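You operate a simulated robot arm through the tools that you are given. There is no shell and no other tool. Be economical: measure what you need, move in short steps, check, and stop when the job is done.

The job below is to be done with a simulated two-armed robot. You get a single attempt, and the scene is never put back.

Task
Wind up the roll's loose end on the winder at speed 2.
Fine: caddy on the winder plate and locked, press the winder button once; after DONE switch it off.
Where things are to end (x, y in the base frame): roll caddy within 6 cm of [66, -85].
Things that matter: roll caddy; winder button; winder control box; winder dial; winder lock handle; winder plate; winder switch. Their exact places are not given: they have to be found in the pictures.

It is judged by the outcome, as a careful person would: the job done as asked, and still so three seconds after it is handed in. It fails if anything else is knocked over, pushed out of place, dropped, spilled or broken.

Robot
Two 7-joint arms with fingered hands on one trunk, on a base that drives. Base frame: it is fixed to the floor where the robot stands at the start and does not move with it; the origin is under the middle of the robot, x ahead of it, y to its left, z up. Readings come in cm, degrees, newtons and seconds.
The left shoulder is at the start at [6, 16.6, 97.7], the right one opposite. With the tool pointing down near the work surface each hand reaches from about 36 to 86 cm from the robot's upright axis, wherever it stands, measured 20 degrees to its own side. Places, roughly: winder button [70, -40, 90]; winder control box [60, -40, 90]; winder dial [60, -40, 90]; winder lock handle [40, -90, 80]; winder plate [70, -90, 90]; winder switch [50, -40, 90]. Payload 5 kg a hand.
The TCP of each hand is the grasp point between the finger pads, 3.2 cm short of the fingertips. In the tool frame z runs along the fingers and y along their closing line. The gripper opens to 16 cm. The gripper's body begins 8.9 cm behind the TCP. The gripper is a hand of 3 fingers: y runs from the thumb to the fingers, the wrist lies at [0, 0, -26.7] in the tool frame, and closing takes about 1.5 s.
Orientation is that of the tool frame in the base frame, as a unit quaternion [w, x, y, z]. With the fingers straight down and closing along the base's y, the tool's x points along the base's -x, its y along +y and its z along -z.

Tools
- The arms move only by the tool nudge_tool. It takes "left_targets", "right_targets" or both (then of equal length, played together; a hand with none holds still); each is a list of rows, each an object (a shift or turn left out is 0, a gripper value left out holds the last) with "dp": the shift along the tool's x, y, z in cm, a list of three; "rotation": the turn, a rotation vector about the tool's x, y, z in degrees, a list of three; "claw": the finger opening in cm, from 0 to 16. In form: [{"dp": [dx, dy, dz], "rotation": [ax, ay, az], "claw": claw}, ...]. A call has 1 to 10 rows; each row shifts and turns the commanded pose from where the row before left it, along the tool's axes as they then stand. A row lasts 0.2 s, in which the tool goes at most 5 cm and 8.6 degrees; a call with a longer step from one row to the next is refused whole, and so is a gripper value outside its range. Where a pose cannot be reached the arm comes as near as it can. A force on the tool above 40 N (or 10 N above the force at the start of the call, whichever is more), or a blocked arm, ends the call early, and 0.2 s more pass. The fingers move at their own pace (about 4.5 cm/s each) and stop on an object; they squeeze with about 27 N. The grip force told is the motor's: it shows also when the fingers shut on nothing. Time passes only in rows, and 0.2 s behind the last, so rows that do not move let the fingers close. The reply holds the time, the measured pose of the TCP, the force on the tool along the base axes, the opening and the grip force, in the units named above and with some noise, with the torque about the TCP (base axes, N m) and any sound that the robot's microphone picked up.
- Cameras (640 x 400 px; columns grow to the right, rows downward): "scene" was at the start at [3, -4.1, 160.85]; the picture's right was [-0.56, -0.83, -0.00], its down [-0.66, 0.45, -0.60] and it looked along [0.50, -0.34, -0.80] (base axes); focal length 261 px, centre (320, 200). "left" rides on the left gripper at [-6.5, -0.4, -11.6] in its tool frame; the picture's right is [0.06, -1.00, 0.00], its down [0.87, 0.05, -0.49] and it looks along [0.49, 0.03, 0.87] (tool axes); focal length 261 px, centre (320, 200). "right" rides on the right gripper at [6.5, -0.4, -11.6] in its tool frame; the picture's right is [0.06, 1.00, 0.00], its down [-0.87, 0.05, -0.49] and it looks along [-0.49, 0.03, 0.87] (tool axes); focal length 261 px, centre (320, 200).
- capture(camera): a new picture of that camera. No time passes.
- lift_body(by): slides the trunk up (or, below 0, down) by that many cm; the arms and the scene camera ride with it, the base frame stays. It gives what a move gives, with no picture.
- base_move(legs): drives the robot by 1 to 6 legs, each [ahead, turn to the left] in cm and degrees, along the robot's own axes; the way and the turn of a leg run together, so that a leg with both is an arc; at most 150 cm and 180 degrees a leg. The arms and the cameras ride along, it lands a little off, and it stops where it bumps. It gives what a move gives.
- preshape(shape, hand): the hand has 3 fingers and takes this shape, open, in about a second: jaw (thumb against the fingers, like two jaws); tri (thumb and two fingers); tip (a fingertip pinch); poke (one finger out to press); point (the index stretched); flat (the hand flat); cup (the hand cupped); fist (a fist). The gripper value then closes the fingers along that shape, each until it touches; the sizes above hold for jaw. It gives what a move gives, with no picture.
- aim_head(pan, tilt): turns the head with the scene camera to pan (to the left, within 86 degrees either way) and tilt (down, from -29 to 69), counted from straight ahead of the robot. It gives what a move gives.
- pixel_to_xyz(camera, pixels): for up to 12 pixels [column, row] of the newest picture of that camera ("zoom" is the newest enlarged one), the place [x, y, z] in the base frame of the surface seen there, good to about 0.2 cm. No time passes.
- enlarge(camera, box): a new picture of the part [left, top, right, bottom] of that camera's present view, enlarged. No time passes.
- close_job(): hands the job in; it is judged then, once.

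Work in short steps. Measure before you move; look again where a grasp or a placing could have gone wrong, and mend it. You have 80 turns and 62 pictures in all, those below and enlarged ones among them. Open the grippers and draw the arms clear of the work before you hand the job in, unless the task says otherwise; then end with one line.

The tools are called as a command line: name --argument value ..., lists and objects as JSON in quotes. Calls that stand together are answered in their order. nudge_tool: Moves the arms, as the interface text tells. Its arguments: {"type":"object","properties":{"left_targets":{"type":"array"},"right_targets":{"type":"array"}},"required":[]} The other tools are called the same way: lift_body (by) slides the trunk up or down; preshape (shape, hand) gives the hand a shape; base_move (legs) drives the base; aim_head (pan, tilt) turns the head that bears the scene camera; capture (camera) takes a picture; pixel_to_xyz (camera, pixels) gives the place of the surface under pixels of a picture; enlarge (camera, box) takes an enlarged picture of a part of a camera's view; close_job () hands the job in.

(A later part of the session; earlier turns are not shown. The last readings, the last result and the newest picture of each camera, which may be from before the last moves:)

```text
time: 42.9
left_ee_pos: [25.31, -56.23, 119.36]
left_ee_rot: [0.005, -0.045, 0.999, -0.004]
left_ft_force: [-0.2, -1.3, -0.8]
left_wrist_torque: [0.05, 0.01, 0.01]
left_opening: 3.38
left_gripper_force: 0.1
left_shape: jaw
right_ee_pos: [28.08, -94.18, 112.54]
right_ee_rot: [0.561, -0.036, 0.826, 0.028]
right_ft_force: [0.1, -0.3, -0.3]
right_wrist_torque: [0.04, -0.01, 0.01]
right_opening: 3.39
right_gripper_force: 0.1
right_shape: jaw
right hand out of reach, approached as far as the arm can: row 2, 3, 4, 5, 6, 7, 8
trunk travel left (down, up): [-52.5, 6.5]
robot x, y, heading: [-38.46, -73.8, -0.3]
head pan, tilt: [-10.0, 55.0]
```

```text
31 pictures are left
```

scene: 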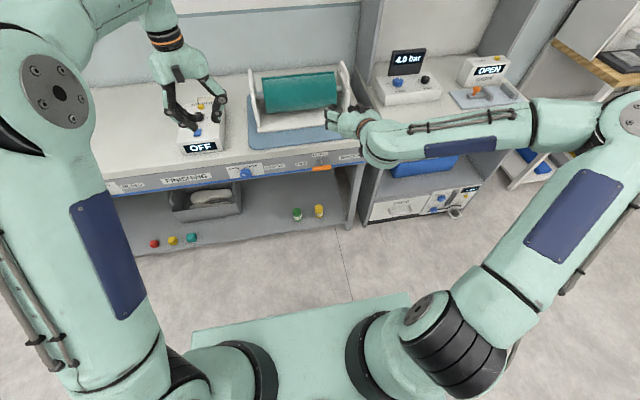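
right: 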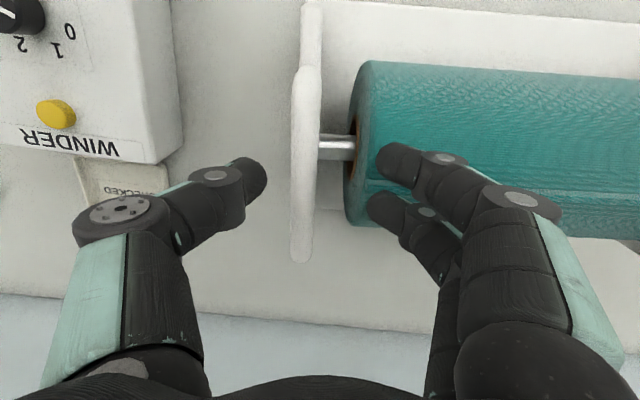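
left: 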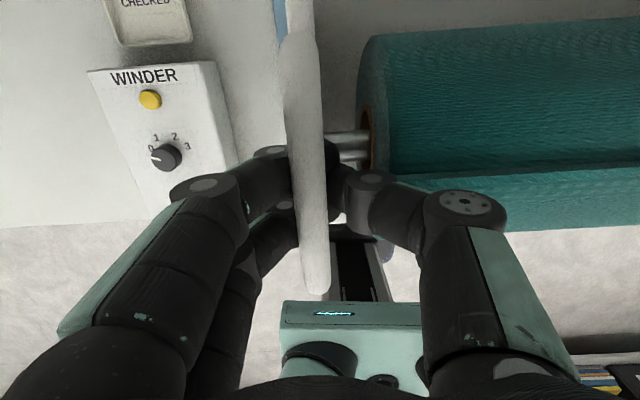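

The arm is limited close in; lowering the trunk and standing further back should let it point straight ahead. Back 20 cm, trunk down 36.

base_move --legs '[[-20, 0]]'

lift_body --by -36

nudge_tool --right_targets '[{"dp": [-1.5, 0, 3.72]}, {"dp": [-1.5, 0, 3.72]}, {"dp": [-1.5, 0, 3.72], "rotation": [0, -7, 0]}, {"dp": [-1.0, 0, 3.9], "rotation": [0, -7, 0]}, {"dp": [-0.5, 0, 4], "rotation": [0, -7, 0]}, {}]'

capture --camera "scene"

```text
time: 44.5
left_ee_pos: [4.73, -55.89, 119.39]
left_ee_rot: [0.006, -0.046, 0.999, -0.005]
left_ft_force: [-1.3, 0.0, 0.3]
left_wrist_torque: [0.01, -0.05, 0.02]
left_opening: 3.37
left_gripper_force: 0.1
left_shape: jaw
right_ee_pos: [7.7, -94.02, 112.56]
right_ee_rot: [0.563, -0.036, 0.825, 0.028]
right_ft_force: [-0.7, -0.2, 0.0]
right_wrist_torque: [0.03, 0.0, -0.02]
right_opening: 3.4
right_gripper_force: 0.0
right_shape: jaw
trunk travel left (down, up): [-52.5, 6.5]
robot x, y, heading: [-58.62, -74.01, -0.6]
head pan, tilt: [-10.0, 55.0]
```

```text
time: 48.0
left_ee_pos: [4.9, -56.04, 83.44]
left_ee_rot: [0.005, -0.045, 0.999, -0.004]
left_ft_force: [0.5, 0.3, 1.1]
left_wrist_torque: [-0.01, 0.01, 0.02]
left_opening: 3.34
left_gripper_force: 0.0
left_shape: jaw
right_ee_pos: [7.87, -93.86, 76.58]
right_ee_rot: [0.562, -0.035, 0.826, 0.027]
right_ft_force: [0.3, -0.3, -0.2]
right_wrist_torque: [0.04, -0.01, -0.01]
right_opening: 3.4
right_gripper_force: 0.1
right_shape: jaw
trunk travel left (down, up): [-16.5, 42.5]
robot x, y, heading: [-58.87, -74.25, -0.3]
head pan, tilt: [-10.0, 55.0]
```

```text
time: 49.4
left_ee_pos: [4.84, -55.95, 83.29]
left_ee_rot: [0.006, -0.045, 0.999, -0.006]
left_ft_force: [0.3, -0.5, 0.4]
left_wrist_torque: [0.02, 0.0, -0.01]
left_opening: 3.37
left_gripper_force: 0.1
left_shape: jaw
right_ee_pos: [16.89, -93.32, 76.64]
right_ee_rot: [0.575, -0.035, 0.817, 0.027]
right_ft_force: [0.0, -0.3, 0.2]
right_wrist_torque: [-0.02, -0.02, 0.02]
right_opening: 3.4
right_gripper_force: 0.1
right_shape: jaw
right hand out of reach, approached as far as the arm can: row 3, 4, 5
trunk travel left (down, up): [-16.5, 42.5]
robot x, y, heading: [-58.83, -74.0, -0.4]
head pan, tilt: [-10.0, 55.0]
```

```text
30 pictures are left
```

scene: 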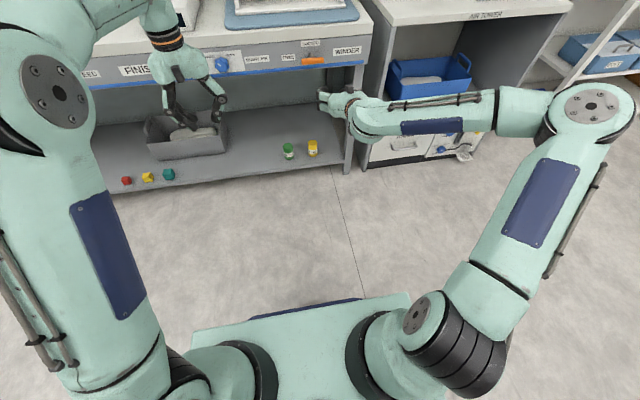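

Pointing fully ahead isn't reachable, but a finger rod pitched ~70° suffices: I'll push the bar's right end down and around its arc. Shaping the right hand to poke and looking.

preshape --shape "poke" --hand "right"

capture --camera "right"

enlarge --camera "scene" --box '[270, 30, 400, 160]'

```text
time: 50.3
left_ee_pos: [4.91, -55.97, 83.32]
left_ee_rot: [0.006, -0.046, 0.999, -0.006]
left_ft_force: [0.4, -0.3, 0.3]
left_wrist_torque: [-0.03, 0.02, -0.02]
left_opening: 3.38
left_gripper_force: 0.0
left_shape: jaw
right_ee_pos: [16.95, -93.35, 76.65]
right_ee_rot: [0.574, -0.036, 0.818, 0.029]
right_ft_force: [-0.1, 0.1, 0.6]
right_wrist_torque: [0.0, -0.03, -0.02]
right_opening: 0.01
right_gripper_force: 0.1
right_shape: poke
trunk travel left (down, up): [-16.5, 42.5]
robot x, y, heading: [-59.14, -74.06, -0.3]
head pan, tilt: [-10.0, 55.0]
```

```text
29 pictures are left
```

right: 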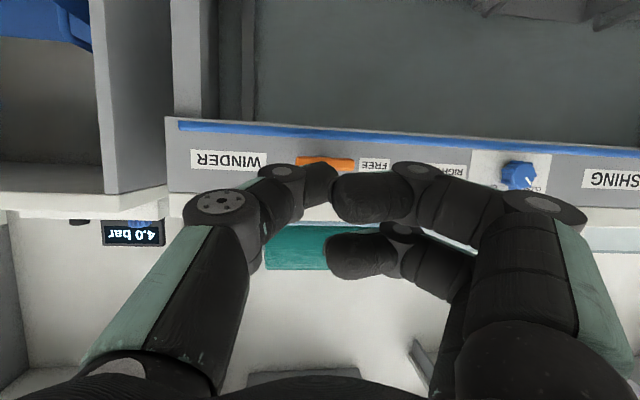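

```text
3.08 times, centred on (335, 95) of scene
```

zoom: 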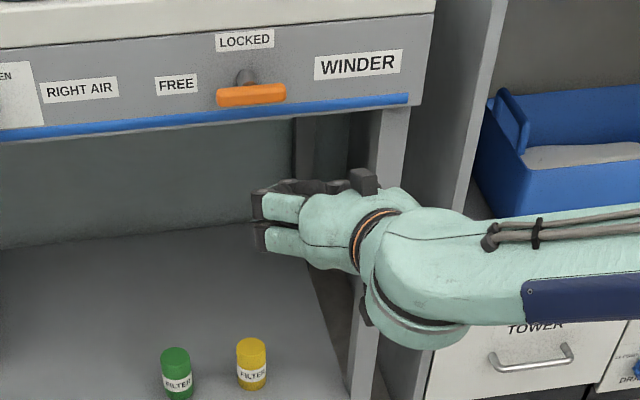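

Poke brings tips together in a pinch. I'll check whether "point" gives a straighter rod.

preshape --shape "point" --hand "right"

capture --camera "right"

enlarge --camera "scene" --box '[270, 30, 400, 160]'

```text
time: 51.2
left_ee_pos: [4.97, -55.98, 83.37]
left_ee_rot: [0.006, -0.045, 0.999, -0.005]
left_ft_force: [0.2, -0.8, 0.9]
left_wrist_torque: [0.01, -0.02, -0.01]
left_opening: 3.36
left_gripper_force: 0.1
left_shape: jaw
right_ee_pos: [16.74, -93.32, 76.64]
right_ee_rot: [0.575, -0.036, 0.817, 0.029]
right_ft_force: [-0.4, -0.3, 0.2]
right_wrist_torque: [-0.02, 0.01, 0.01]
right_opening: 0.0
right_gripper_force: 0.0
right_shape: point
trunk travel left (down, up): [-16.5, 42.5]
robot x, y, heading: [-58.78, -74.15, -0.3]
head pan, tilt: [-10.0, 55.0]
```

```text
27 pictures are left
```

right: 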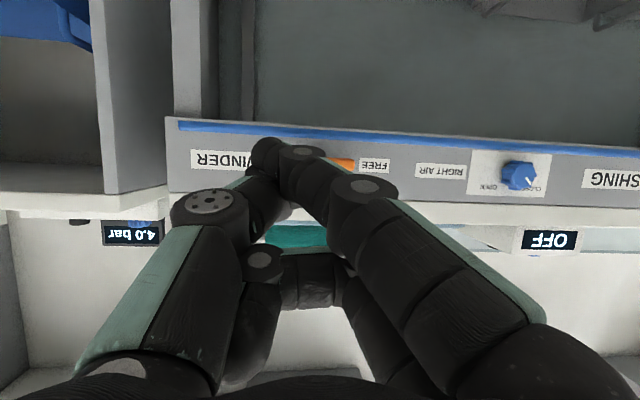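

```text
3.08 times, centred on (335, 95) of scene
```

zoom: 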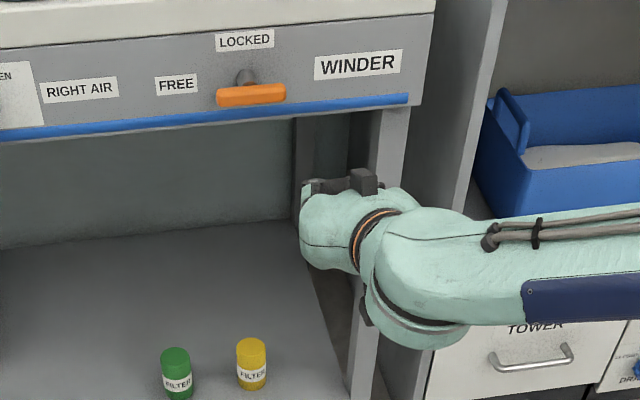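

In "point" one finger protrudes, tip near (258,148). I'll measure its tip and the knuckles.

pixel_to_xyz --camera "right" --pixels '[[255, 148], [265, 142], [280, 160], [268, 165], [300, 152], [345, 163], [260, 260], [340, 162]]'

```text
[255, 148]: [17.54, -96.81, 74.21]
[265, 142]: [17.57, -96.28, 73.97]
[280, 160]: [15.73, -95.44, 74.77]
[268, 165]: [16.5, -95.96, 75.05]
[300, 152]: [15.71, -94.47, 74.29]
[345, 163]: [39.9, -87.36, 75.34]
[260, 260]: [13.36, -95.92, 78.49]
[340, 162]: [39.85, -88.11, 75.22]
```

"Point" bends sideways; a closed jaw gives a straighter rod along the tool axis. Switching back to jaw, closing, and measuring the tips.

preshape --shape "jaw" --hand "right"

nudge_tool --right_targets '[{"claw": 0}, {}, {}, {}, {}, {}, {}, {}, {}, {}]'

capture --camera "right"

pixel_to_xyz --camera "right" --pixels '[[300, 185], [310, 180], [320, 180], [330, 180], [340, 185], [325, 190], [325, 200], [335, 200], [325, 240], [335, 250], [310, 155], [325, 162]]'

```text
time: 52.1
left_ee_pos: [4.89, -55.79, 83.39]
left_ee_rot: [0.005, -0.044, 0.999, -0.005]
left_ft_force: [0.7, -0.3, -0.9]
left_wrist_torque: [0.01, -0.01, -0.05]
left_opening: 3.4
left_gripper_force: 0.2
left_shape: jaw
right_ee_pos: [16.95, -93.36, 76.61]
right_ee_rot: [0.574, -0.036, 0.818, 0.029]
right_ft_force: [0.2, 0.1, -0.4]
right_wrist_torque: [-0.02, -0.02, 0.01]
right_opening: 10.91
right_gripper_force: 0.1
right_shape: jaw
trunk travel left (down, up): [-16.5, 42.5]
robot x, y, heading: [-58.76, -73.75, -0.6]
head pan, tilt: [-10.0, 55.0]
```

```text
time: 54.3
left_ee_pos: [4.84, -55.92, 83.29]
left_ee_rot: [0.006, -0.045, 0.999, -0.005]
left_ft_force: [0.2, 0.0, 0.3]
left_wrist_torque: [0.03, 0.0, -0.04]
left_opening: 3.39
left_gripper_force: 0.0
left_shape: jaw
right_ee_pos: [16.96, -93.24, 76.68]
right_ee_rot: [0.574, -0.036, 0.817, 0.029]
right_ft_force: [0.3, 0.5, -0.1]
right_wrist_torque: [0.01, -0.02, -0.03]
right_opening: 0.0
right_gripper_force: 22.1
right_shape: jaw
trunk travel left (down, up): [-16.5, 42.5]
robot x, y, heading: [-58.47, -74.01, -0.3]
head pan, tilt: [-10.0, 55.0]
```

```text
25 pictures are left
```

right: 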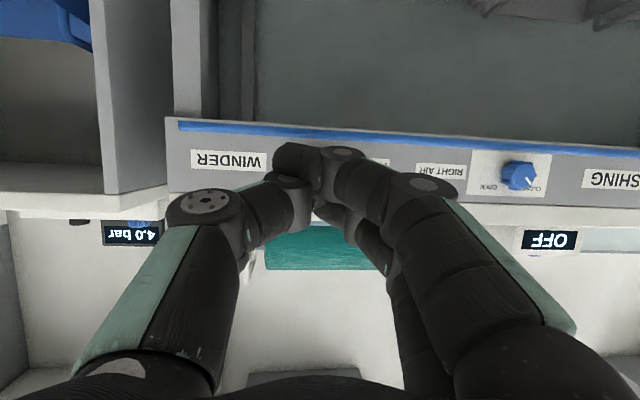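

```text
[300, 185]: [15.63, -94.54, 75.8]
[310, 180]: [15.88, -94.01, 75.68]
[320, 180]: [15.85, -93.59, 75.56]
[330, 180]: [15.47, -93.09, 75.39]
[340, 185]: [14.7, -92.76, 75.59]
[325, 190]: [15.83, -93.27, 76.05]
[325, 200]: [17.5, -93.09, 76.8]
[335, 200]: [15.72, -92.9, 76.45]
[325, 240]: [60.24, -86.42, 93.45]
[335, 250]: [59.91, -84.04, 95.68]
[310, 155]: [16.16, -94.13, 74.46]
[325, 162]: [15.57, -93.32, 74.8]
```

When fully closed the fingertips curl across, so it's a poor rod. Better: roll the hand −85° about its axis so the jaws close vertically on the bar; I'll test that roll in free space with the jaws opening.

nudge_tool --right_targets '[{"rotation": [0, 0, -8.5], "claw": 7}, {"rotation": [0, 0, -8.5]}, {"rotation": [0, 0, -8.5]}, {"rotation": [0, 0, -8.5]}, {"rotation": [0, 0, -8.5]}, {"rotation": [0, 0, -8.5]}, {"rotation": [0, 0, -8.5]}, {"rotation": [0, 0, -8.5]}, {"rotation": [0, 0, -8.5]}, {"rotation": [0, 0, -8.5]}]'

```text
time: 56.5
left_ee_pos: [5.01, -55.94, 83.28]
left_ee_rot: [0.005, -0.045, 0.999, -0.005]
left_ft_force: [-0.1, 0.5, 0.6]
left_wrist_torque: [-0.01, 0.05, -0.01]
left_opening: 3.36
left_gripper_force: 0.1
left_shape: jaw
right_ee_pos: [16.9, -93.2, 76.7]
right_ee_rot: [-0.442, 0.579, -0.579, 0.367]
right_ft_force: [0.3, -0.8, 0.5]
right_wrist_torque: [-0.02, 0.0, 0.01]
right_opening: 3.17
right_gripper_force: 0.1
right_shape: jaw
trunk travel left (down, up): [-16.5, 42.5]
robot x, y, heading: [-59.12, -74.12, -0.5]
head pan, tilt: [-10.0, 55.0]
```

The roll works: closing is now nearly vertical. Trying to level the tool (pitch +20° about tool x) and remove the 5° yaw.

nudge_tool --right_targets '[{"rotation": [7, 0, 0], "claw": 7}, {"rotation": [7, 0, 0]}, {"rotation": [6, 0, 0]}, {"rotation": [0, 5, 0]}, {}]'

capture --camera "scene"

```text
time: 57.7
left_ee_pos: [4.86, -55.88, 83.27]
left_ee_rot: [0.005, -0.045, 0.999, -0.005]
left_ft_force: [0.2, 0.1, -0.5]
left_wrist_torque: [-0.01, -0.01, 0.02]
left_opening: 3.35
left_gripper_force: 0.1
left_shape: jaw
right_ee_pos: [16.78, -93.24, 76.75]
right_ee_rot: [0.417, -0.561, 0.598, -0.393]
right_ft_force: [0.0, -1.2, 0.5]
right_wrist_torque: [-0.04, 0.0, 0.01]
right_opening: 3.2
right_gripper_force: 0.0
right_shape: jaw
right hand out of reach, approached as far as the arm can: row 1, 2, 3
trunk travel left (down, up): [-16.5, 42.5]
robot x, y, heading: [-58.71, -73.92, -0.3]
head pan, tilt: [-10.0, 55.0]
```

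```text
24 pictures are left
```

scene: 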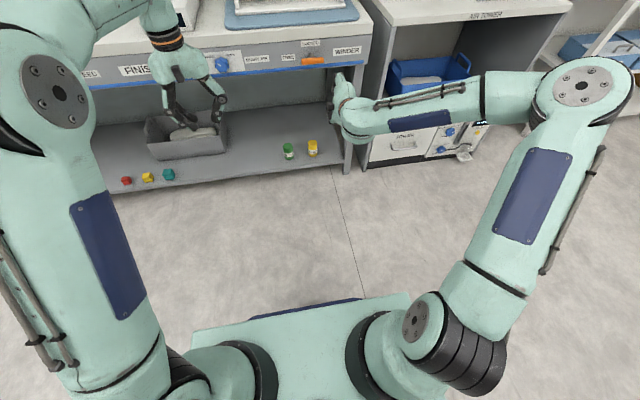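

Yaw is fixed and the 20° down-tilt is acceptable, but the opening reads only 3.2 of 7. Opening wider and checking with the right camera.

nudge_tool --right_targets '[{"claw": 10}, {}, {}, {}, {}, {}]'

capture --camera "right"

```text
time: 59.1
left_ee_pos: [4.83, -55.78, 83.42]
left_ee_rot: [0.005, -0.045, 0.999, -0.004]
left_ft_force: [0.1, 0.2, 0.2]
left_wrist_torque: [0.0, 0.0, 0.0]
left_opening: 3.4
left_gripper_force: 0.1
left_shape: jaw
right_ee_pos: [16.95, -93.31, 76.71]
right_ee_rot: [0.416, -0.561, 0.598, -0.393]
right_ft_force: [-0.3, 0.1, -0.2]
right_wrist_torque: [-0.01, 0.0, 0.01]
right_opening: 3.88
right_gripper_force: 0.1
right_shape: jaw
trunk travel left (down, up): [-16.5, 42.5]
robot x, y, heading: [-58.79, -73.38, -0.3]
head pan, tilt: [-10.0, 55.0]
```

```text
23 pictures are left
```

right: 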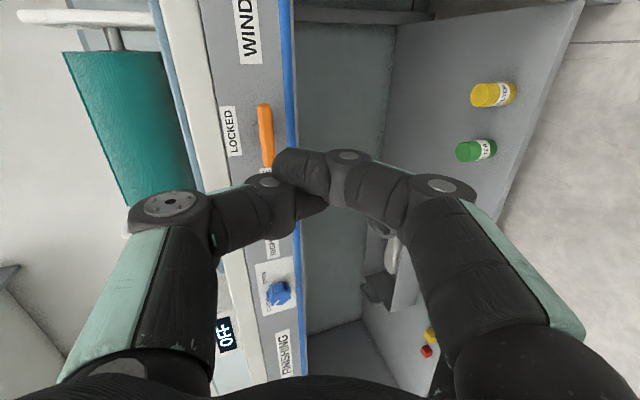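

Thumb and fingers are hooked past each other; re-issuing the jaw shape (which opened them before), then 8 cm.

preshape --shape "flat" --hand "right"

preshape --shape "jaw" --hand "right"

nudge_tool --right_targets '[{"claw": 8}, {}, {}, {}, {}]'

capture --camera "right"

```text
time: 60.0
left_ee_pos: [4.93, -55.96, 83.31]
left_ee_rot: [0.005, -0.045, 0.999, -0.005]
left_ft_force: [-0.2, 0.7, -0.1]
left_wrist_torque: [0.0, -0.03, 0.01]
left_opening: 3.38
left_gripper_force: 0.0
left_shape: jaw
right_ee_pos: [16.89, -93.29, 76.8]
right_ee_rot: [0.416, -0.561, 0.598, -0.392]
right_ft_force: [-1.1, -0.3, -0.5]
right_wrist_torque: [0.01, -0.01, -0.01]
right_opening: 15.22
right_gripper_force: 0.0
right_shape: flat
trunk travel left (down, up): [-16.5, 42.5]
robot x, y, heading: [-59.01, -73.84, -0.2]
head pan, tilt: [-10.0, 55.0]
```

```text
time: 60.9
left_ee_pos: [4.82, -55.93, 83.36]
left_ee_rot: [0.006, -0.045, 0.999, -0.005]
left_ft_force: [0.3, 0.7, 0.5]
left_wrist_torque: [0.01, 0.02, -0.02]
left_opening: 3.36
left_gripper_force: 0.0
left_shape: jaw
right_ee_pos: [16.92, -93.18, 76.77]
right_ee_rot: [0.417, -0.561, 0.598, -0.392]
right_ft_force: [0.6, -0.9, -0.4]
right_wrist_torque: [0.0, 0.02, -0.02]
right_opening: 16.02
right_gripper_force: 0.0
right_shape: jaw
trunk travel left (down, up): [-16.5, 42.5]
robot x, y, heading: [-59.11, -73.96, -0.7]
head pan, tilt: [-10.0, 55.0]
```

```text
time: 62.1
left_ee_pos: [4.86, -55.92, 83.41]
left_ee_rot: [0.006, -0.044, 0.999, -0.006]
left_ft_force: [0.2, -0.7, -0.1]
left_wrist_torque: [0.05, -0.02, 0.0]
left_opening: 3.4
left_gripper_force: 0.1
left_shape: jaw
right_ee_pos: [16.89, -93.17, 76.76]
right_ee_rot: [0.417, -0.561, 0.598, -0.392]
right_ft_force: [-0.2, -0.5, 0.3]
right_wrist_torque: [0.0, -0.02, 0.01]
right_opening: 8.08
right_gripper_force: 0.0
right_shape: jaw
trunk travel left (down, up): [-16.5, 42.5]
robot x, y, heading: [-58.53, -74.01, -0.4]
head pan, tilt: [-10.0, 55.0]
```

```text
22 pictures are left
```

right: 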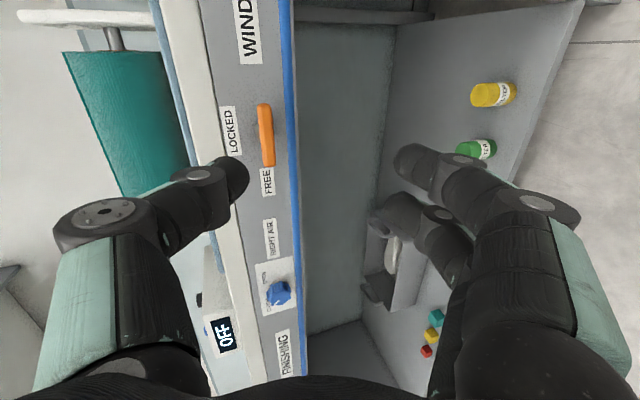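

The jaw is now open at 8 cm and clean. I'll drive 17 cm ahead (keeping arm posture), narrow to 5 cm, and shift y toward −90.

base_move --legs '[[17, 0]]'

nudge_tool --right_targets '[{"dp": [-3.2, 0, 0], "claw": 5}, {}, {}, {}]'

capture --camera "right"

```text
time: 63.5
left_ee_pos: [21.57, -56.0, 83.4]
left_ee_rot: [0.005, -0.045, 0.999, -0.004]
left_ft_force: [0.6, -0.1, 1.3]
left_wrist_torque: [-0.03, 0.0, 0.02]
left_opening: 3.37
left_gripper_force: 0.0
left_shape: jaw
right_ee_pos: [33.59, -93.21, 76.71]
right_ee_rot: [0.417, -0.562, 0.598, -0.391]
right_ft_force: [0.6, 0.5, 0.1]
right_wrist_torque: [0.01, -0.02, 0.0]
right_opening: 8.08
right_gripper_force: 0.1
right_shape: jaw
trunk travel left (down, up): [-16.5, 42.5]
robot x, y, heading: [-42.51, -73.9, -0.5]
head pan, tilt: [-10.0, 55.0]
```

```text
time: 64.5
left_ee_pos: [21.65, -56.04, 83.34]
left_ee_rot: [0.006, -0.045, 0.999, -0.005]
left_ft_force: [-0.3, 0.6, -0.7]
left_wrist_torque: [-0.01, 0.0, 0.0]
left_opening: 3.36
left_gripper_force: 0.0
left_shape: jaw
right_ee_pos: [33.54, -90.14, 76.98]
right_ee_rot: [0.416, -0.561, 0.598, -0.392]
right_ft_force: [0.3, 0.2, -0.8]
right_wrist_torque: [0.02, 0.0, -0.01]
right_opening: 5.06
right_gripper_force: 0.1
right_shape: jaw
trunk travel left (down, up): [-16.5, 42.5]
robot x, y, heading: [-42.08, -74.1, -0.2]
head pan, tilt: [-10.0, 55.0]
```

```text
21 pictures are left
```

right: 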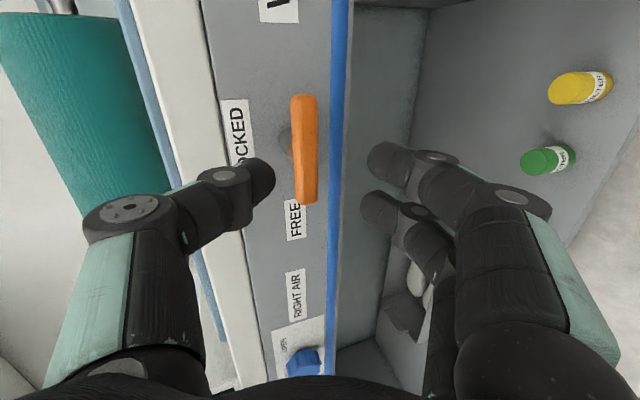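

Aligned; advancing 4.8 cm ahead and 0.5 down so the distal pads straddle the bar, then closing gently.

nudge_tool --right_targets '[{"dp": [0, -0.4, 1.6]}, {"dp": [0, -0.4, 1.6]}, {"dp": [0, -0.36, 1.45]}, {}]'

capture --camera "right"

```text
time: 65.5
left_ee_pos: [21.6, -56.23, 83.39]
left_ee_rot: [0.005, -0.045, 0.999, -0.004]
left_ft_force: [0.9, 0.0, 0.1]
left_wrist_torque: [-0.02, 0.01, -0.01]
left_opening: 3.36
left_gripper_force: 0.0
left_shape: jaw
right_ee_pos: [38.51, -90.13, 76.52]
right_ee_rot: [0.416, -0.562, 0.597, -0.392]
right_ft_force: [-0.7, -0.1, 0.3]
right_wrist_torque: [0.0, -0.06, 0.0]
right_opening: 5.04
right_gripper_force: 0.1
right_shape: jaw
trunk travel left (down, up): [-16.5, 42.5]
robot x, y, heading: [-42.0, -73.75, 0.0]
head pan, tilt: [-10.0, 55.0]
```

```text
20 pictures are left
```

right: 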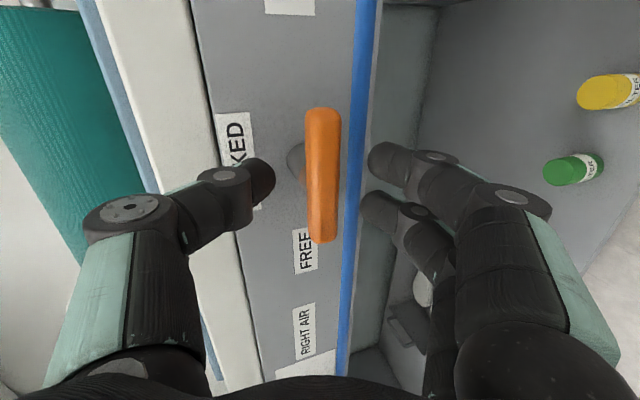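

The bar sits centred between thumb and fingers. Closing.

nudge_tool --right_targets '[{"claw": 0}, {}, {}, {}, {}, {}]'

capture --camera "right"

```text
time: 66.9
left_ee_pos: [21.63, -56.03, 83.37]
left_ee_rot: [0.006, -0.046, 0.999, -0.006]
left_ft_force: [0.1, -0.4, -0.3]
left_wrist_torque: [-0.02, 0.0, 0.02]
left_opening: 3.35
left_gripper_force: 0.1
left_shape: jaw
right_ee_pos: [38.56, -90.18, 76.38]
right_ee_rot: [0.417, -0.561, 0.598, -0.392]
right_ft_force: [2.9, -0.2, -2.8]
right_wrist_torque: [0.01, -0.14, -0.02]
right_opening: 1.55
right_gripper_force: 26.9
right_shape: jaw
trunk travel left (down, up): [-16.5, 42.5]
robot x, y, heading: [-41.88, -74.14, -0.4]
head pan, tilt: [-10.0, 55.0]
```

```text
19 pictures are left
```

right: 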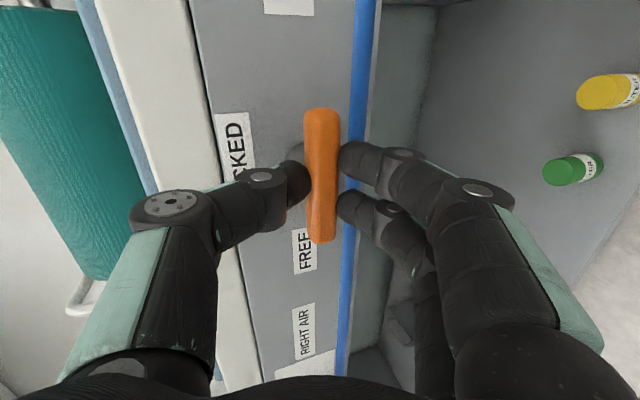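

Firm grip at 1.55 cm. Twisting about the tool axis: +34° first to test.

nudge_tool --right_targets '[{"rotation": [0, 0, 6]}, {"rotation": [0, 0, 7]}, {"rotation": [0, 0, 7]}, {"rotation": [0, 0, 7]}, {"rotation": [0, 0, 7]}, {}]'

```text
time: 68.3
left_ee_pos: [21.71, -56.02, 83.33]
left_ee_rot: [0.005, -0.045, 0.999, -0.004]
left_ft_force: [-0.6, -0.5, 0.4]
left_wrist_torque: [0.0, 0.02, -0.02]
left_opening: 3.38
left_gripper_force: 0.1
left_shape: jaw
right_ee_pos: [38.56, -90.15, 76.32]
right_ee_rot: [0.513, -0.361, 0.736, -0.253]
right_ft_force: [4.5, -1.1, -7.5]
right_wrist_torque: [-0.09, -0.07, 0.19]
right_opening: 1.49
right_gripper_force: 26.7
right_shape: jaw
trunk travel left (down, up): [-16.5, 42.5]
robot x, y, heading: [-42.11, -73.79, -0.4]
head pan, tilt: [-10.0, 55.0]
```

Turning easily (small torques). Continuing another 54°.

nudge_tool --right_targets '[{"rotation": [0, 0, 7]}, {"rotation": [0, 0, 7]}, {"rotation": [0, 0, 7]}, {"rotation": [0, 0, 7]}, {"rotation": [0, 0, 7]}, {"rotation": [0, 0, 7]}, {"rotation": [0, 0, 7]}, {"rotation": [0, 0, 5]}, {}]'

capture --camera "right"

```text
time: 70.3
left_ee_pos: [21.71, -56.04, 83.21]
left_ee_rot: [0.006, -0.046, 0.999, -0.005]
left_ft_force: [-0.7, -0.4, 0.1]
left_wrist_torque: [0.02, 0.01, -0.03]
left_opening: 3.37
left_gripper_force: 0.1
left_shape: jaw
right_ee_pos: [38.64, -90.21, 76.29]
right_ee_rot: [0.571, 0.012, 0.82, 0.008]
right_ft_force: [-3.1, 4.4, -17.6]
right_wrist_torque: [0.03, 0.11, 0.25]
right_opening: 1.42
right_gripper_force: 27.0
right_shape: jaw
trunk travel left (down, up): [-16.5, 42.5]
robot x, y, heading: [-42.37, -73.75, -0.3]
head pan, tilt: [-10.0, 55.0]
```

```text
18 pictures are left
```

right: 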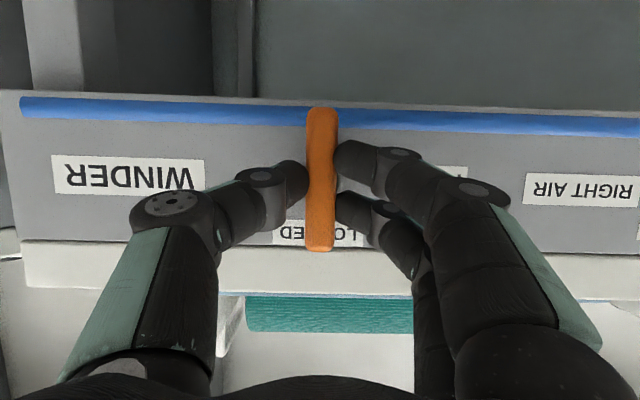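

The bar is vertical, under LOCKED. A 3° extra twist to seat it, then open and back out along the tool axis.

nudge_tool --right_targets '[{"rotation": [0, 0, 3]}, {}]'

nudge_tool --right_targets '[{"claw": 5}, {}, {}, {}, {"dp": [0, 0, -3]}, {"dp": [0, 0, -4]}, {"dp": [0, 0, -4]}, {}]'

capture --camera "right"

```text
time: 70.9
left_ee_pos: [21.73, -56.12, 83.3]
left_ee_rot: [0.006, -0.045, 0.999, -0.005]
left_ft_force: [0.2, -0.2, 0.0]
left_wrist_torque: [0.01, 0.03, 0.02]
left_opening: 3.35
left_gripper_force: 0.0
left_shape: jaw
right_ee_pos: [38.54, -90.02, 76.17]
right_ee_rot: [0.571, 0.033, 0.82, 0.022]
right_ft_force: [-5.3, 5.4, -19.8]
right_wrist_torque: [-0.16, 0.2, 0.37]
right_opening: 1.44
right_gripper_force: 27.2
right_shape: jaw
trunk travel left (down, up): [-16.5, 42.5]
robot x, y, heading: [-41.83, -74.11, -0.3]
head pan, tilt: [-10.0, 55.0]
```

```text
time: 72.7
left_ee_pos: [21.58, -56.08, 83.27]
left_ee_rot: [0.006, -0.045, 0.999, -0.005]
left_ft_force: [0.0, -0.5, 0.3]
left_wrist_torque: [0.01, -0.02, 0.01]
left_opening: 3.37
left_gripper_force: 0.1
left_shape: jaw
right_ee_pos: [28.15, -90.25, 80.25]
right_ee_rot: [0.572, 0.034, 0.819, 0.022]
right_ft_force: [0.6, 0.0, 0.3]
right_wrist_torque: [0.0, 0.01, -0.02]
right_opening: 4.94
right_gripper_force: 0.0
right_shape: jaw
trunk travel left (down, up): [-16.5, 42.5]
robot x, y, heading: [-41.65, -74.44, -0.4]
head pan, tilt: [-10.0, 55.0]
```

```text
17 pictures are left
```

right: 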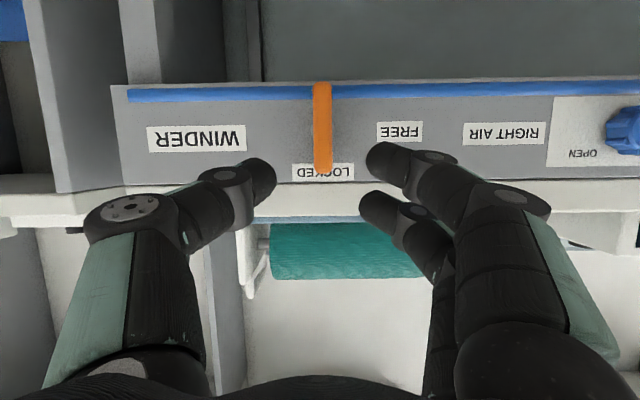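

The handle is locked. Now raise the trunk 36 cm and return the right hand to pointing down before approaching the control box with the left.

lift_body --by 36

nudge_tool --right_targets '[{"rotation": [0, 8.5, 0]}, {"rotation": [0, 8.5, 0]}, {"rotation": [0, 8.5, 0]}, {"rotation": [0, 8.5, 0]}, {"rotation": [0, 8.5, 0]}, {"rotation": [0, 8.5, 0]}, {"rotation": [0, 8.5, 0]}, {"rotation": [0, 8.5, 0]}, {"rotation": [0, 1.5, 0]}, {}]'

base_move --legs '[[38, 0]]'

aim_head --pan 15 --tilt 50

capture --camera "scene"

```text
time: 76.2
left_ee_pos: [21.58, -55.97, 119.24]
left_ee_rot: [0.006, -0.046, 0.999, -0.006]
left_ft_force: [-0.2, 0.6, 0.0]
left_wrist_torque: [-0.03, 0.02, 0.0]
left_opening: 3.38
left_gripper_force: 0.0
left_shape: jaw
right_ee_pos: [28.35, -90.1, 116.23]
right_ee_rot: [0.572, 0.032, 0.819, 0.023]
right_ft_force: [-1.0, 0.1, 0.9]
right_wrist_torque: [-0.01, -0.02, 0.01]
right_opening: 4.98
right_gripper_force: 0.0
right_shape: jaw
trunk travel left (down, up): [-52.5, 6.5]
robot x, y, heading: [-41.67, -74.25, -0.3]
head pan, tilt: [-10.0, 55.0]
```

```text
time: 78.4
left_ee_pos: [21.7, -56.02, 119.32]
left_ee_rot: [0.006, -0.045, 0.999, -0.005]
left_ft_force: [0.5, 0.3, 0.2]
left_wrist_torque: [-0.01, -0.02, 0.02]
left_opening: 3.38
left_gripper_force: 0.1
left_shape: jaw
right_ee_pos: [28.35, -90.36, 116.2]
right_ee_rot: [0.002, 0.014, 0.999, 0.038]
right_ft_force: [-0.4, 0.3, 0.0]
right_wrist_torque: [-0.02, 0.0, -0.02]
right_opening: 4.98
right_gripper_force: 0.0
right_shape: jaw
trunk travel left (down, up): [-52.5, 6.5]
robot x, y, heading: [-42.09, -74.04, -0.2]
head pan, tilt: [-10.0, 55.0]
```

```text
time: 80.8
left_ee_pos: [58.64, -56.1, 119.27]
left_ee_rot: [0.005, -0.046, 0.999, -0.005]
left_ft_force: [0.6, -0.2, 0.1]
left_wrist_torque: [-0.02, 0.03, -0.04]
left_opening: 3.36
left_gripper_force: 0.0
left_shape: jaw
right_ee_pos: [65.39, -90.4, 116.05]
right_ee_rot: [0.002, 0.013, 0.999, 0.038]
right_ft_force: [0.4, 0.5, -0.9]
right_wrist_torque: [-0.02, 0.02, 0.03]
right_opening: 4.92
right_gripper_force: 0.0
right_shape: jaw
trunk travel left (down, up): [-52.5, 6.5]
robot x, y, heading: [-5.17, -74.47, -0.1]
head pan, tilt: [-10.0, 55.0]
```

```text
time: 81.7
left_ee_pos: [58.6, -56.14, 119.27]
left_ee_rot: [0.005, -0.046, 0.999, -0.005]
left_ft_force: [0.7, -0.7, 0.4]
left_wrist_torque: [0.01, 0.01, -0.01]
left_opening: 3.35
left_gripper_force: 0.0
left_shape: jaw
right_ee_pos: [65.39, -90.39, 116.24]
right_ee_rot: [0.004, 0.013, 0.999, 0.037]
right_ft_force: [-0.5, -0.1, 0.0]
right_wrist_torque: [-0.01, 0.01, -0.04]
right_opening: 4.96
right_gripper_force: 0.0
right_shape: jaw
trunk travel left (down, up): [-52.5, 6.5]
robot x, y, heading: [-5.09, -74.17, -0.4]
head pan, tilt: [15.0, 50.0]
```

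```text
16 pictures are left
```

scene: 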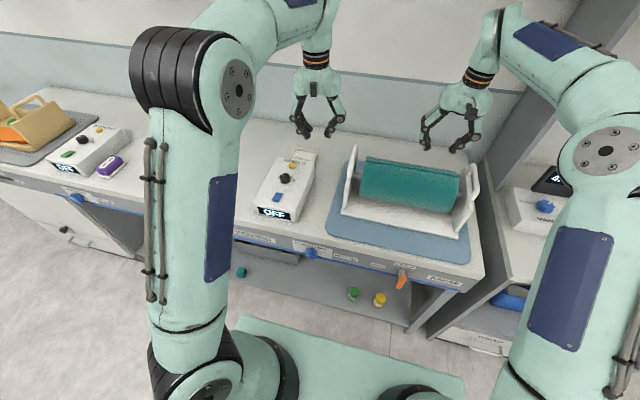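

I'll zoom on the control box to see dial and switch precisely.

enlarge --camera "scene" --box '[250, 145, 325, 225]'

pixel_to_xyz --camera "zoom" --pixels '[[360, 88], [372, 88], [262, 158], [300, 160], [280, 150], [280, 175], [225, 260], [200, 275], [245, 250], [290, 205], [215, 265], [250, 300]]'

```text
5.00 times, centred on (288, 185) of scene
```

zoom: 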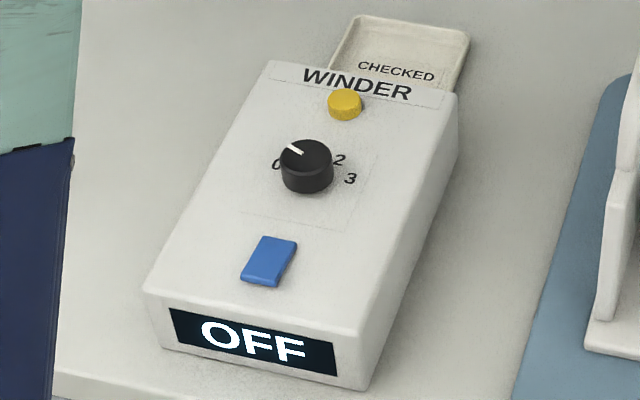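

```text
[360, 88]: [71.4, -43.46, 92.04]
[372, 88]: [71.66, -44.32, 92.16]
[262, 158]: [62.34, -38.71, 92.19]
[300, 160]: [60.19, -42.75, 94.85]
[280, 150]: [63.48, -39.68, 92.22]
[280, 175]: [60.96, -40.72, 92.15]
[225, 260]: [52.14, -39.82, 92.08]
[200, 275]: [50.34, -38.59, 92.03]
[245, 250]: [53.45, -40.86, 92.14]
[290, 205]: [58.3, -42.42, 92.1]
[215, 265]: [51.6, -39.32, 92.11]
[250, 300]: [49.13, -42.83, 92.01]
```

pixel_to_xyz --camera "zoom" --pixels '[[305, 150], [290, 147], [300, 153], [318, 160], [275, 166], [339, 160], [350, 179], [345, 97], [345, 105], [275, 245], [262, 272], [270, 260]]'

enlarge --camera "scene" --box '[274, 165, 300, 185]'

pixel_to_xyz --camera "zoom" --pixels '[[180, 150], [275, 130], [220, 165], [280, 200], [350, 150], [300, 110], [350, 220], [130, 200], [420, 180], [470, 270], [230, 80], [380, 110]]'

```text
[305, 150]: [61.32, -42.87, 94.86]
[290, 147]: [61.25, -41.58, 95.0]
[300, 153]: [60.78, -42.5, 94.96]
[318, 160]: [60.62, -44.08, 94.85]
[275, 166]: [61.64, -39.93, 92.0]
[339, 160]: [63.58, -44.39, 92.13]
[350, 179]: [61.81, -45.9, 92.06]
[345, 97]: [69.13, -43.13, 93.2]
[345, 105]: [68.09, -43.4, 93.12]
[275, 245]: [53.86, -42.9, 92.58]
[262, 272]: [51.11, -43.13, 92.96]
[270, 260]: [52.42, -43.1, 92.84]
```

```text
16.00 times, centred on (287, 175) of scene
```

zoom: 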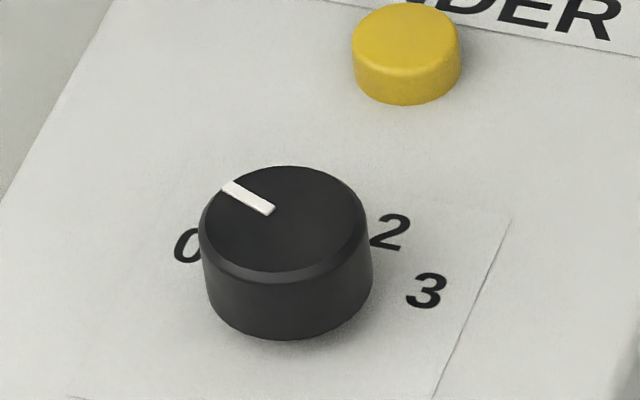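

```text
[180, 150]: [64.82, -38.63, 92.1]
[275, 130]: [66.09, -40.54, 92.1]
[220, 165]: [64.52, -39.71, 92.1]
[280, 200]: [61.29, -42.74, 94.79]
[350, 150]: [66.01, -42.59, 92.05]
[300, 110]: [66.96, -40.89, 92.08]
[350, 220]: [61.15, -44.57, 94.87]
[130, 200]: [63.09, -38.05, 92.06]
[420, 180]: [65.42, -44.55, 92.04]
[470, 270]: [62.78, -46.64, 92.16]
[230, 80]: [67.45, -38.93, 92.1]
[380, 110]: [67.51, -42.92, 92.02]
```

Dial centre is (60.7,−42.95), top z 94.9, radius ≈1.7; the pointer is at 0 (≈+70° from +x), 2 lies at ≈−24°. I need −93° about vertical; I'll bring the left hand above it, pre-rotated +46° with 7 cm opening.

nudge_tool --left_targets '[{"dp": [-1.09, 4.3, 0], "claw": 7}, {"dp": [-1.09, 4.3, 0]}, {"dp": [-1.09, 4.3, 0]}, {"rotation": [0, 0, -8.3]}, {"rotation": [0, 0, -8.3]}, {"rotation": [0, 0, -8.3]}, {"rotation": [0, 0, -8.3]}, {"rotation": [0, 0, -8.3]}, {}]'

capture --camera "left"

```text
time: 83.7
left_ee_pos: [60.84, -42.88, 119.33]
left_ee_rot: [0.004, -0.399, 0.917, -0.007]
left_ft_force: [-0.3, 0.4, -0.4]
left_wrist_torque: [0.03, -0.01, 0.0]
left_opening: 6.98
left_gripper_force: 0.0
left_shape: jaw
right_ee_pos: [65.32, -90.45, 116.33]
right_ee_rot: [0.003, 0.013, 0.999, 0.038]
right_ft_force: [-0.7, -1.0, 1.0]
right_wrist_torque: [-0.01, -0.01, 0.0]
right_opening: 4.96
right_gripper_force: 0.0
right_shape: jaw
trunk travel left (down, up): [-52.5, 6.5]
robot x, y, heading: [-5.42, -74.38, -0.2]
head pan, tilt: [15.0, 50.0]
```

```text
13 pictures are left
```

left: 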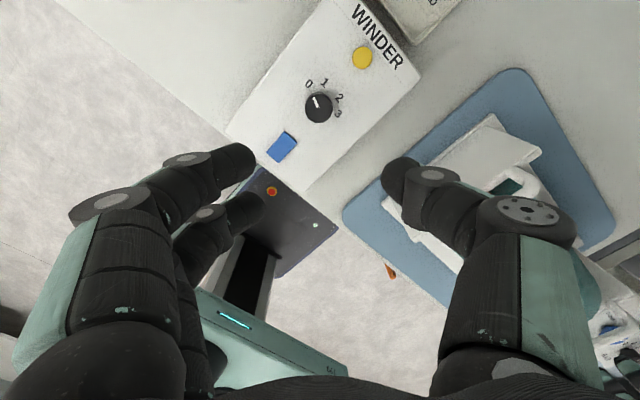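

I'll zoom on the dial from this top view to verify the pointer against the labels.

enlarge --camera "left" --box '[290, 70, 354, 134]'

pixel_to_xyz --camera "zoom" --pixels '[[190, 85], [270, 80], [350, 155], [345, 260], [220, 180], [240, 200], [205, 165], [260, 165], [215, 230]]'

```text
6.25 times, centred on (322, 102) of left
```

zoom: 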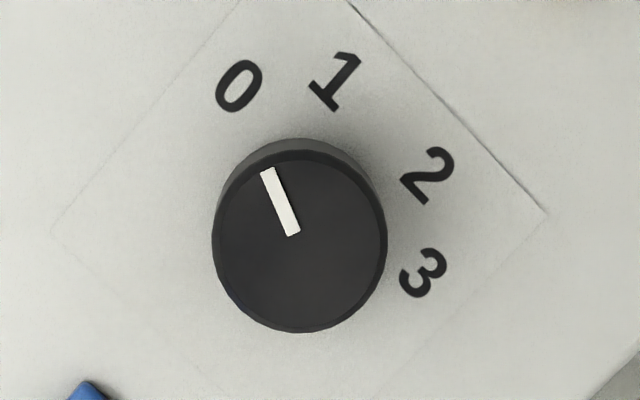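

```text
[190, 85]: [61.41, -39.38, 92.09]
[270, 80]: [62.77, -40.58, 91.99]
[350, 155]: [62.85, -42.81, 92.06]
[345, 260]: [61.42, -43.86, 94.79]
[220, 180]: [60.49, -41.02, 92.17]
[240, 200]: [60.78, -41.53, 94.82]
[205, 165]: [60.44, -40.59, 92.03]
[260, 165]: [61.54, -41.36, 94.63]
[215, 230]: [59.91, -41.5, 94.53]
```

Pointer is on 0. I'll measure the label centres and knob rim for precise angles.

pixel_to_xyz --camera "zoom" --pixels '[[240, 87], [335, 80], [428, 175], [424, 272], [222, 245], [378, 245], [300, 322], [300, 168], [268, 174], [292, 233], [300, 245]]'

```text
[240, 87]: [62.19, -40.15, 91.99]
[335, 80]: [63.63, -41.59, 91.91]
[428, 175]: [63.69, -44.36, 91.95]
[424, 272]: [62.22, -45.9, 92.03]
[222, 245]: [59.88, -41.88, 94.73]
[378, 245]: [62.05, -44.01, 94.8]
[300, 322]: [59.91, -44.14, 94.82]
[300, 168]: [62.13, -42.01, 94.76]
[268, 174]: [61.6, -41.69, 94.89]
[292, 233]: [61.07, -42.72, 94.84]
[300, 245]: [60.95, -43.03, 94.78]
```

Centre (61.0,−43.0); pointer at 65°, 2 at about −25°, so −90°. Descending to TCP z≈96 and gripping the knob.

nudge_tool --left_targets '[{"dp": [0, -0.2, 4.5]}, {"dp": [0, 0, 4.5]}, {"dp": [0, 0, 4.5]}, {"dp": [0, 0, 4.5]}, {"dp": [0, 0, 3]}, {"dp": [0, 0, 2.2]}, {}]'

nudge_tool --left_targets '[{"claw": 0}, {}, {}, {}, {}, {}, {}]'

capture --camera "left"

```text
time: 85.3
left_ee_pos: [61.14, -43.28, 95.94]
left_ee_rot: [0.004, -0.397, 0.918, -0.007]
left_ft_force: [-0.6, -0.6, -0.1]
left_wrist_torque: [0.02, 0.02, 0.03]
left_opening: 6.95
left_gripper_force: 0.1
left_shape: jaw
right_ee_pos: [65.34, -90.39, 116.32]
right_ee_rot: [0.004, 0.013, 0.999, 0.037]
right_ft_force: [0.0, -0.7, -0.9]
right_wrist_torque: [0.03, 0.0, 0.0]
right_opening: 4.98
right_gripper_force: 0.1
right_shape: jaw
trunk travel left (down, up): [-52.5, 6.5]
robot x, y, heading: [-4.58, -74.38, -0.3]
head pan, tilt: [15.0, 50.0]
```

```text
time: 86.9
left_ee_pos: [61.1, -43.26, 95.99]
left_ee_rot: [0.003, -0.397, 0.918, -0.007]
left_ft_force: [0.0, 1.3, -3.1]
left_wrist_torque: [0.0, 0.02, -0.01]
left_opening: 2.77
left_gripper_force: 26.5
left_shape: jaw
right_ee_pos: [65.36, -90.42, 116.24]
right_ee_rot: [0.003, 0.013, 0.999, 0.038]
right_ft_force: [0.1, 0.3, -0.8]
right_wrist_torque: [-0.02, -0.03, -0.02]
right_opening: 4.95
right_gripper_force: 0.0
right_shape: jaw
trunk travel left (down, up): [-52.5, 6.5]
robot x, y, heading: [-5.03, -73.99, -0.2]
head pan, tilt: [15.0, 50.0]
```

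```text
11 pictures are left
```

left: 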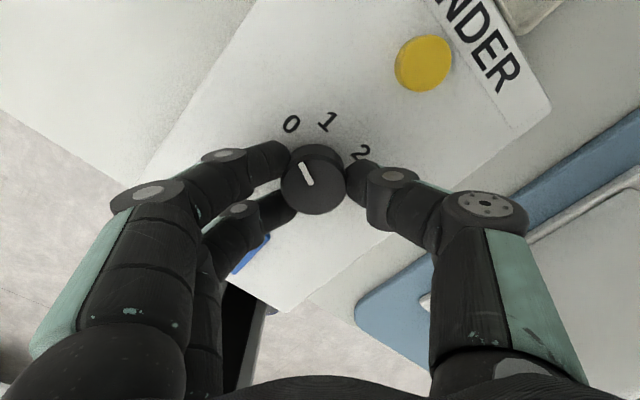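

Knob gripped at 2.8 cm. Turning +90° about tool z (clockwise from above).

nudge_tool --left_targets '[{"rotation": [0, 0, 8]}, {"rotation": [0, 0, 8.4]}, {"rotation": [0, 0, 8.4]}, {"rotation": [0, 0, 8.4]}, {"rotation": [0, 0, 8.4]}, {"rotation": [0, 0, 8.4]}, {"rotation": [0, 0, 8.4]}, {"rotation": [0, 0, 8.4]}, {"rotation": [0, 0, 8.4]}, {"rotation": [0, 0, 8.4]}]'

nudge_tool --left_targets '[{"rotation": [0, 0, 6.5]}, {}, {}]'

enlarge --camera "left" --box '[240, 90, 420, 240]'

```text
time: 89.1
left_ee_pos: [60.86, -43.12, 96.07]
left_ee_rot: [0.006, 0.315, 0.949, -0.002]
left_ft_force: [-26.4, 3.8, -10.0]
left_wrist_torque: [-0.03, 0.61, 0.05]
left_opening: 2.64
left_gripper_force: 26.9
left_shape: jaw
right_ee_pos: [65.29, -90.31, 116.33]
right_ee_rot: [0.003, 0.013, 0.999, 0.037]
right_ft_force: [-0.5, 0.6, 0.9]
right_wrist_torque: [-0.02, 0.01, 0.02]
right_opening: 4.98
right_gripper_force: 0.2
right_shape: jaw
trunk travel left (down, up): [-52.5, 6.5]
robot x, y, heading: [-4.67, -74.17, -0.0]
head pan, tilt: [15.0, 50.0]
```

```text
time: 89.9
left_ee_pos: [60.91, -43.07, 96.04]
left_ee_rot: [0.007, 0.369, 0.93, -0.004]
left_ft_force: [-28.3, 12.7, -7.4]
left_wrist_torque: [0.1, 0.71, 0.07]
left_opening: 2.65
left_gripper_force: 26.6
left_shape: jaw
right_ee_pos: [65.2, -90.19, 116.33]
right_ee_rot: [0.004, 0.013, 0.999, 0.037]
right_ft_force: [0.3, -0.7, 0.0]
right_wrist_torque: [0.0, -0.02, 0.0]
right_opening: 4.96
right_gripper_force: 0.0
right_shape: jaw
trunk travel left (down, up): [-52.5, 6.5]
robot x, y, heading: [-5.22, -74.35, -0.2]
head pan, tilt: [15.0, 50.0]
```

```text
2.67 times, centred on (330, 165) of left
```

zoom: 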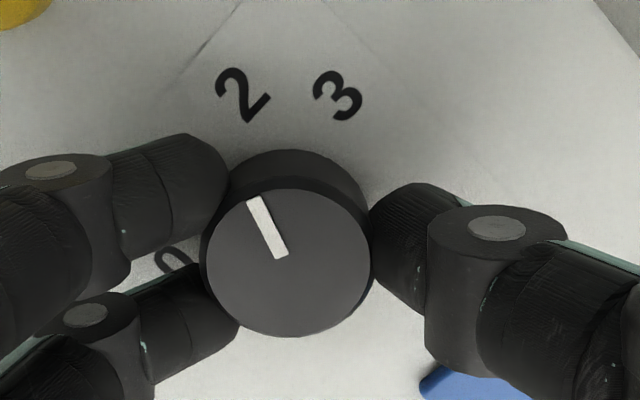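

The pointer appears on 2. Releasing, rising 8 cm, and measuring.

nudge_tool --left_targets '[{"claw": 7}, {}, {}, {}, {"dp": [0, 0, -4]}, {"dp": [0, 0, -4]}, {"dp": [0, 0, -2]}, {}]'

enlarge --camera "left" --box '[280, 70, 380, 150]'

```text
time: 91.7
left_ee_pos: [60.9, -43.1, 106.09]
left_ee_rot: [0.008, 0.368, 0.93, -0.002]
left_ft_force: [0.3, 0.3, -0.3]
left_wrist_torque: [0.0, -0.02, -0.02]
left_opening: 6.96
left_gripper_force: 0.0
left_shape: jaw
right_ee_pos: [65.4, -90.34, 116.29]
right_ee_rot: [0.003, 0.013, 0.999, 0.038]
right_ft_force: [-0.3, 0.9, -0.3]
right_wrist_torque: [0.03, 0.0, 0.0]
right_opening: 4.96
right_gripper_force: 0.0
right_shape: jaw
trunk travel left (down, up): [-52.5, 6.5]
robot x, y, heading: [-5.26, -74.27, -0.4]
head pan, tilt: [15.0, 50.0]
```

```text
5.00 times, centred on (330, 110) of left
```

zoom: 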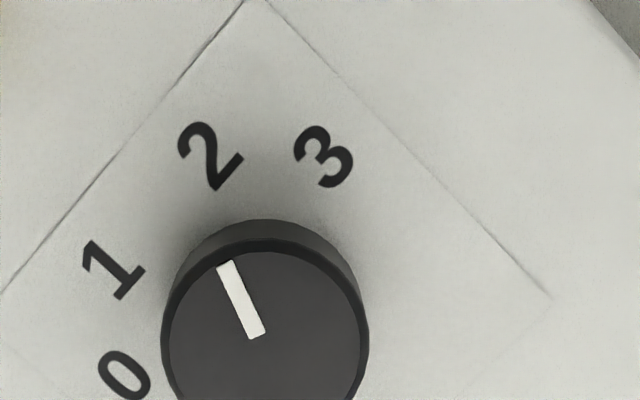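

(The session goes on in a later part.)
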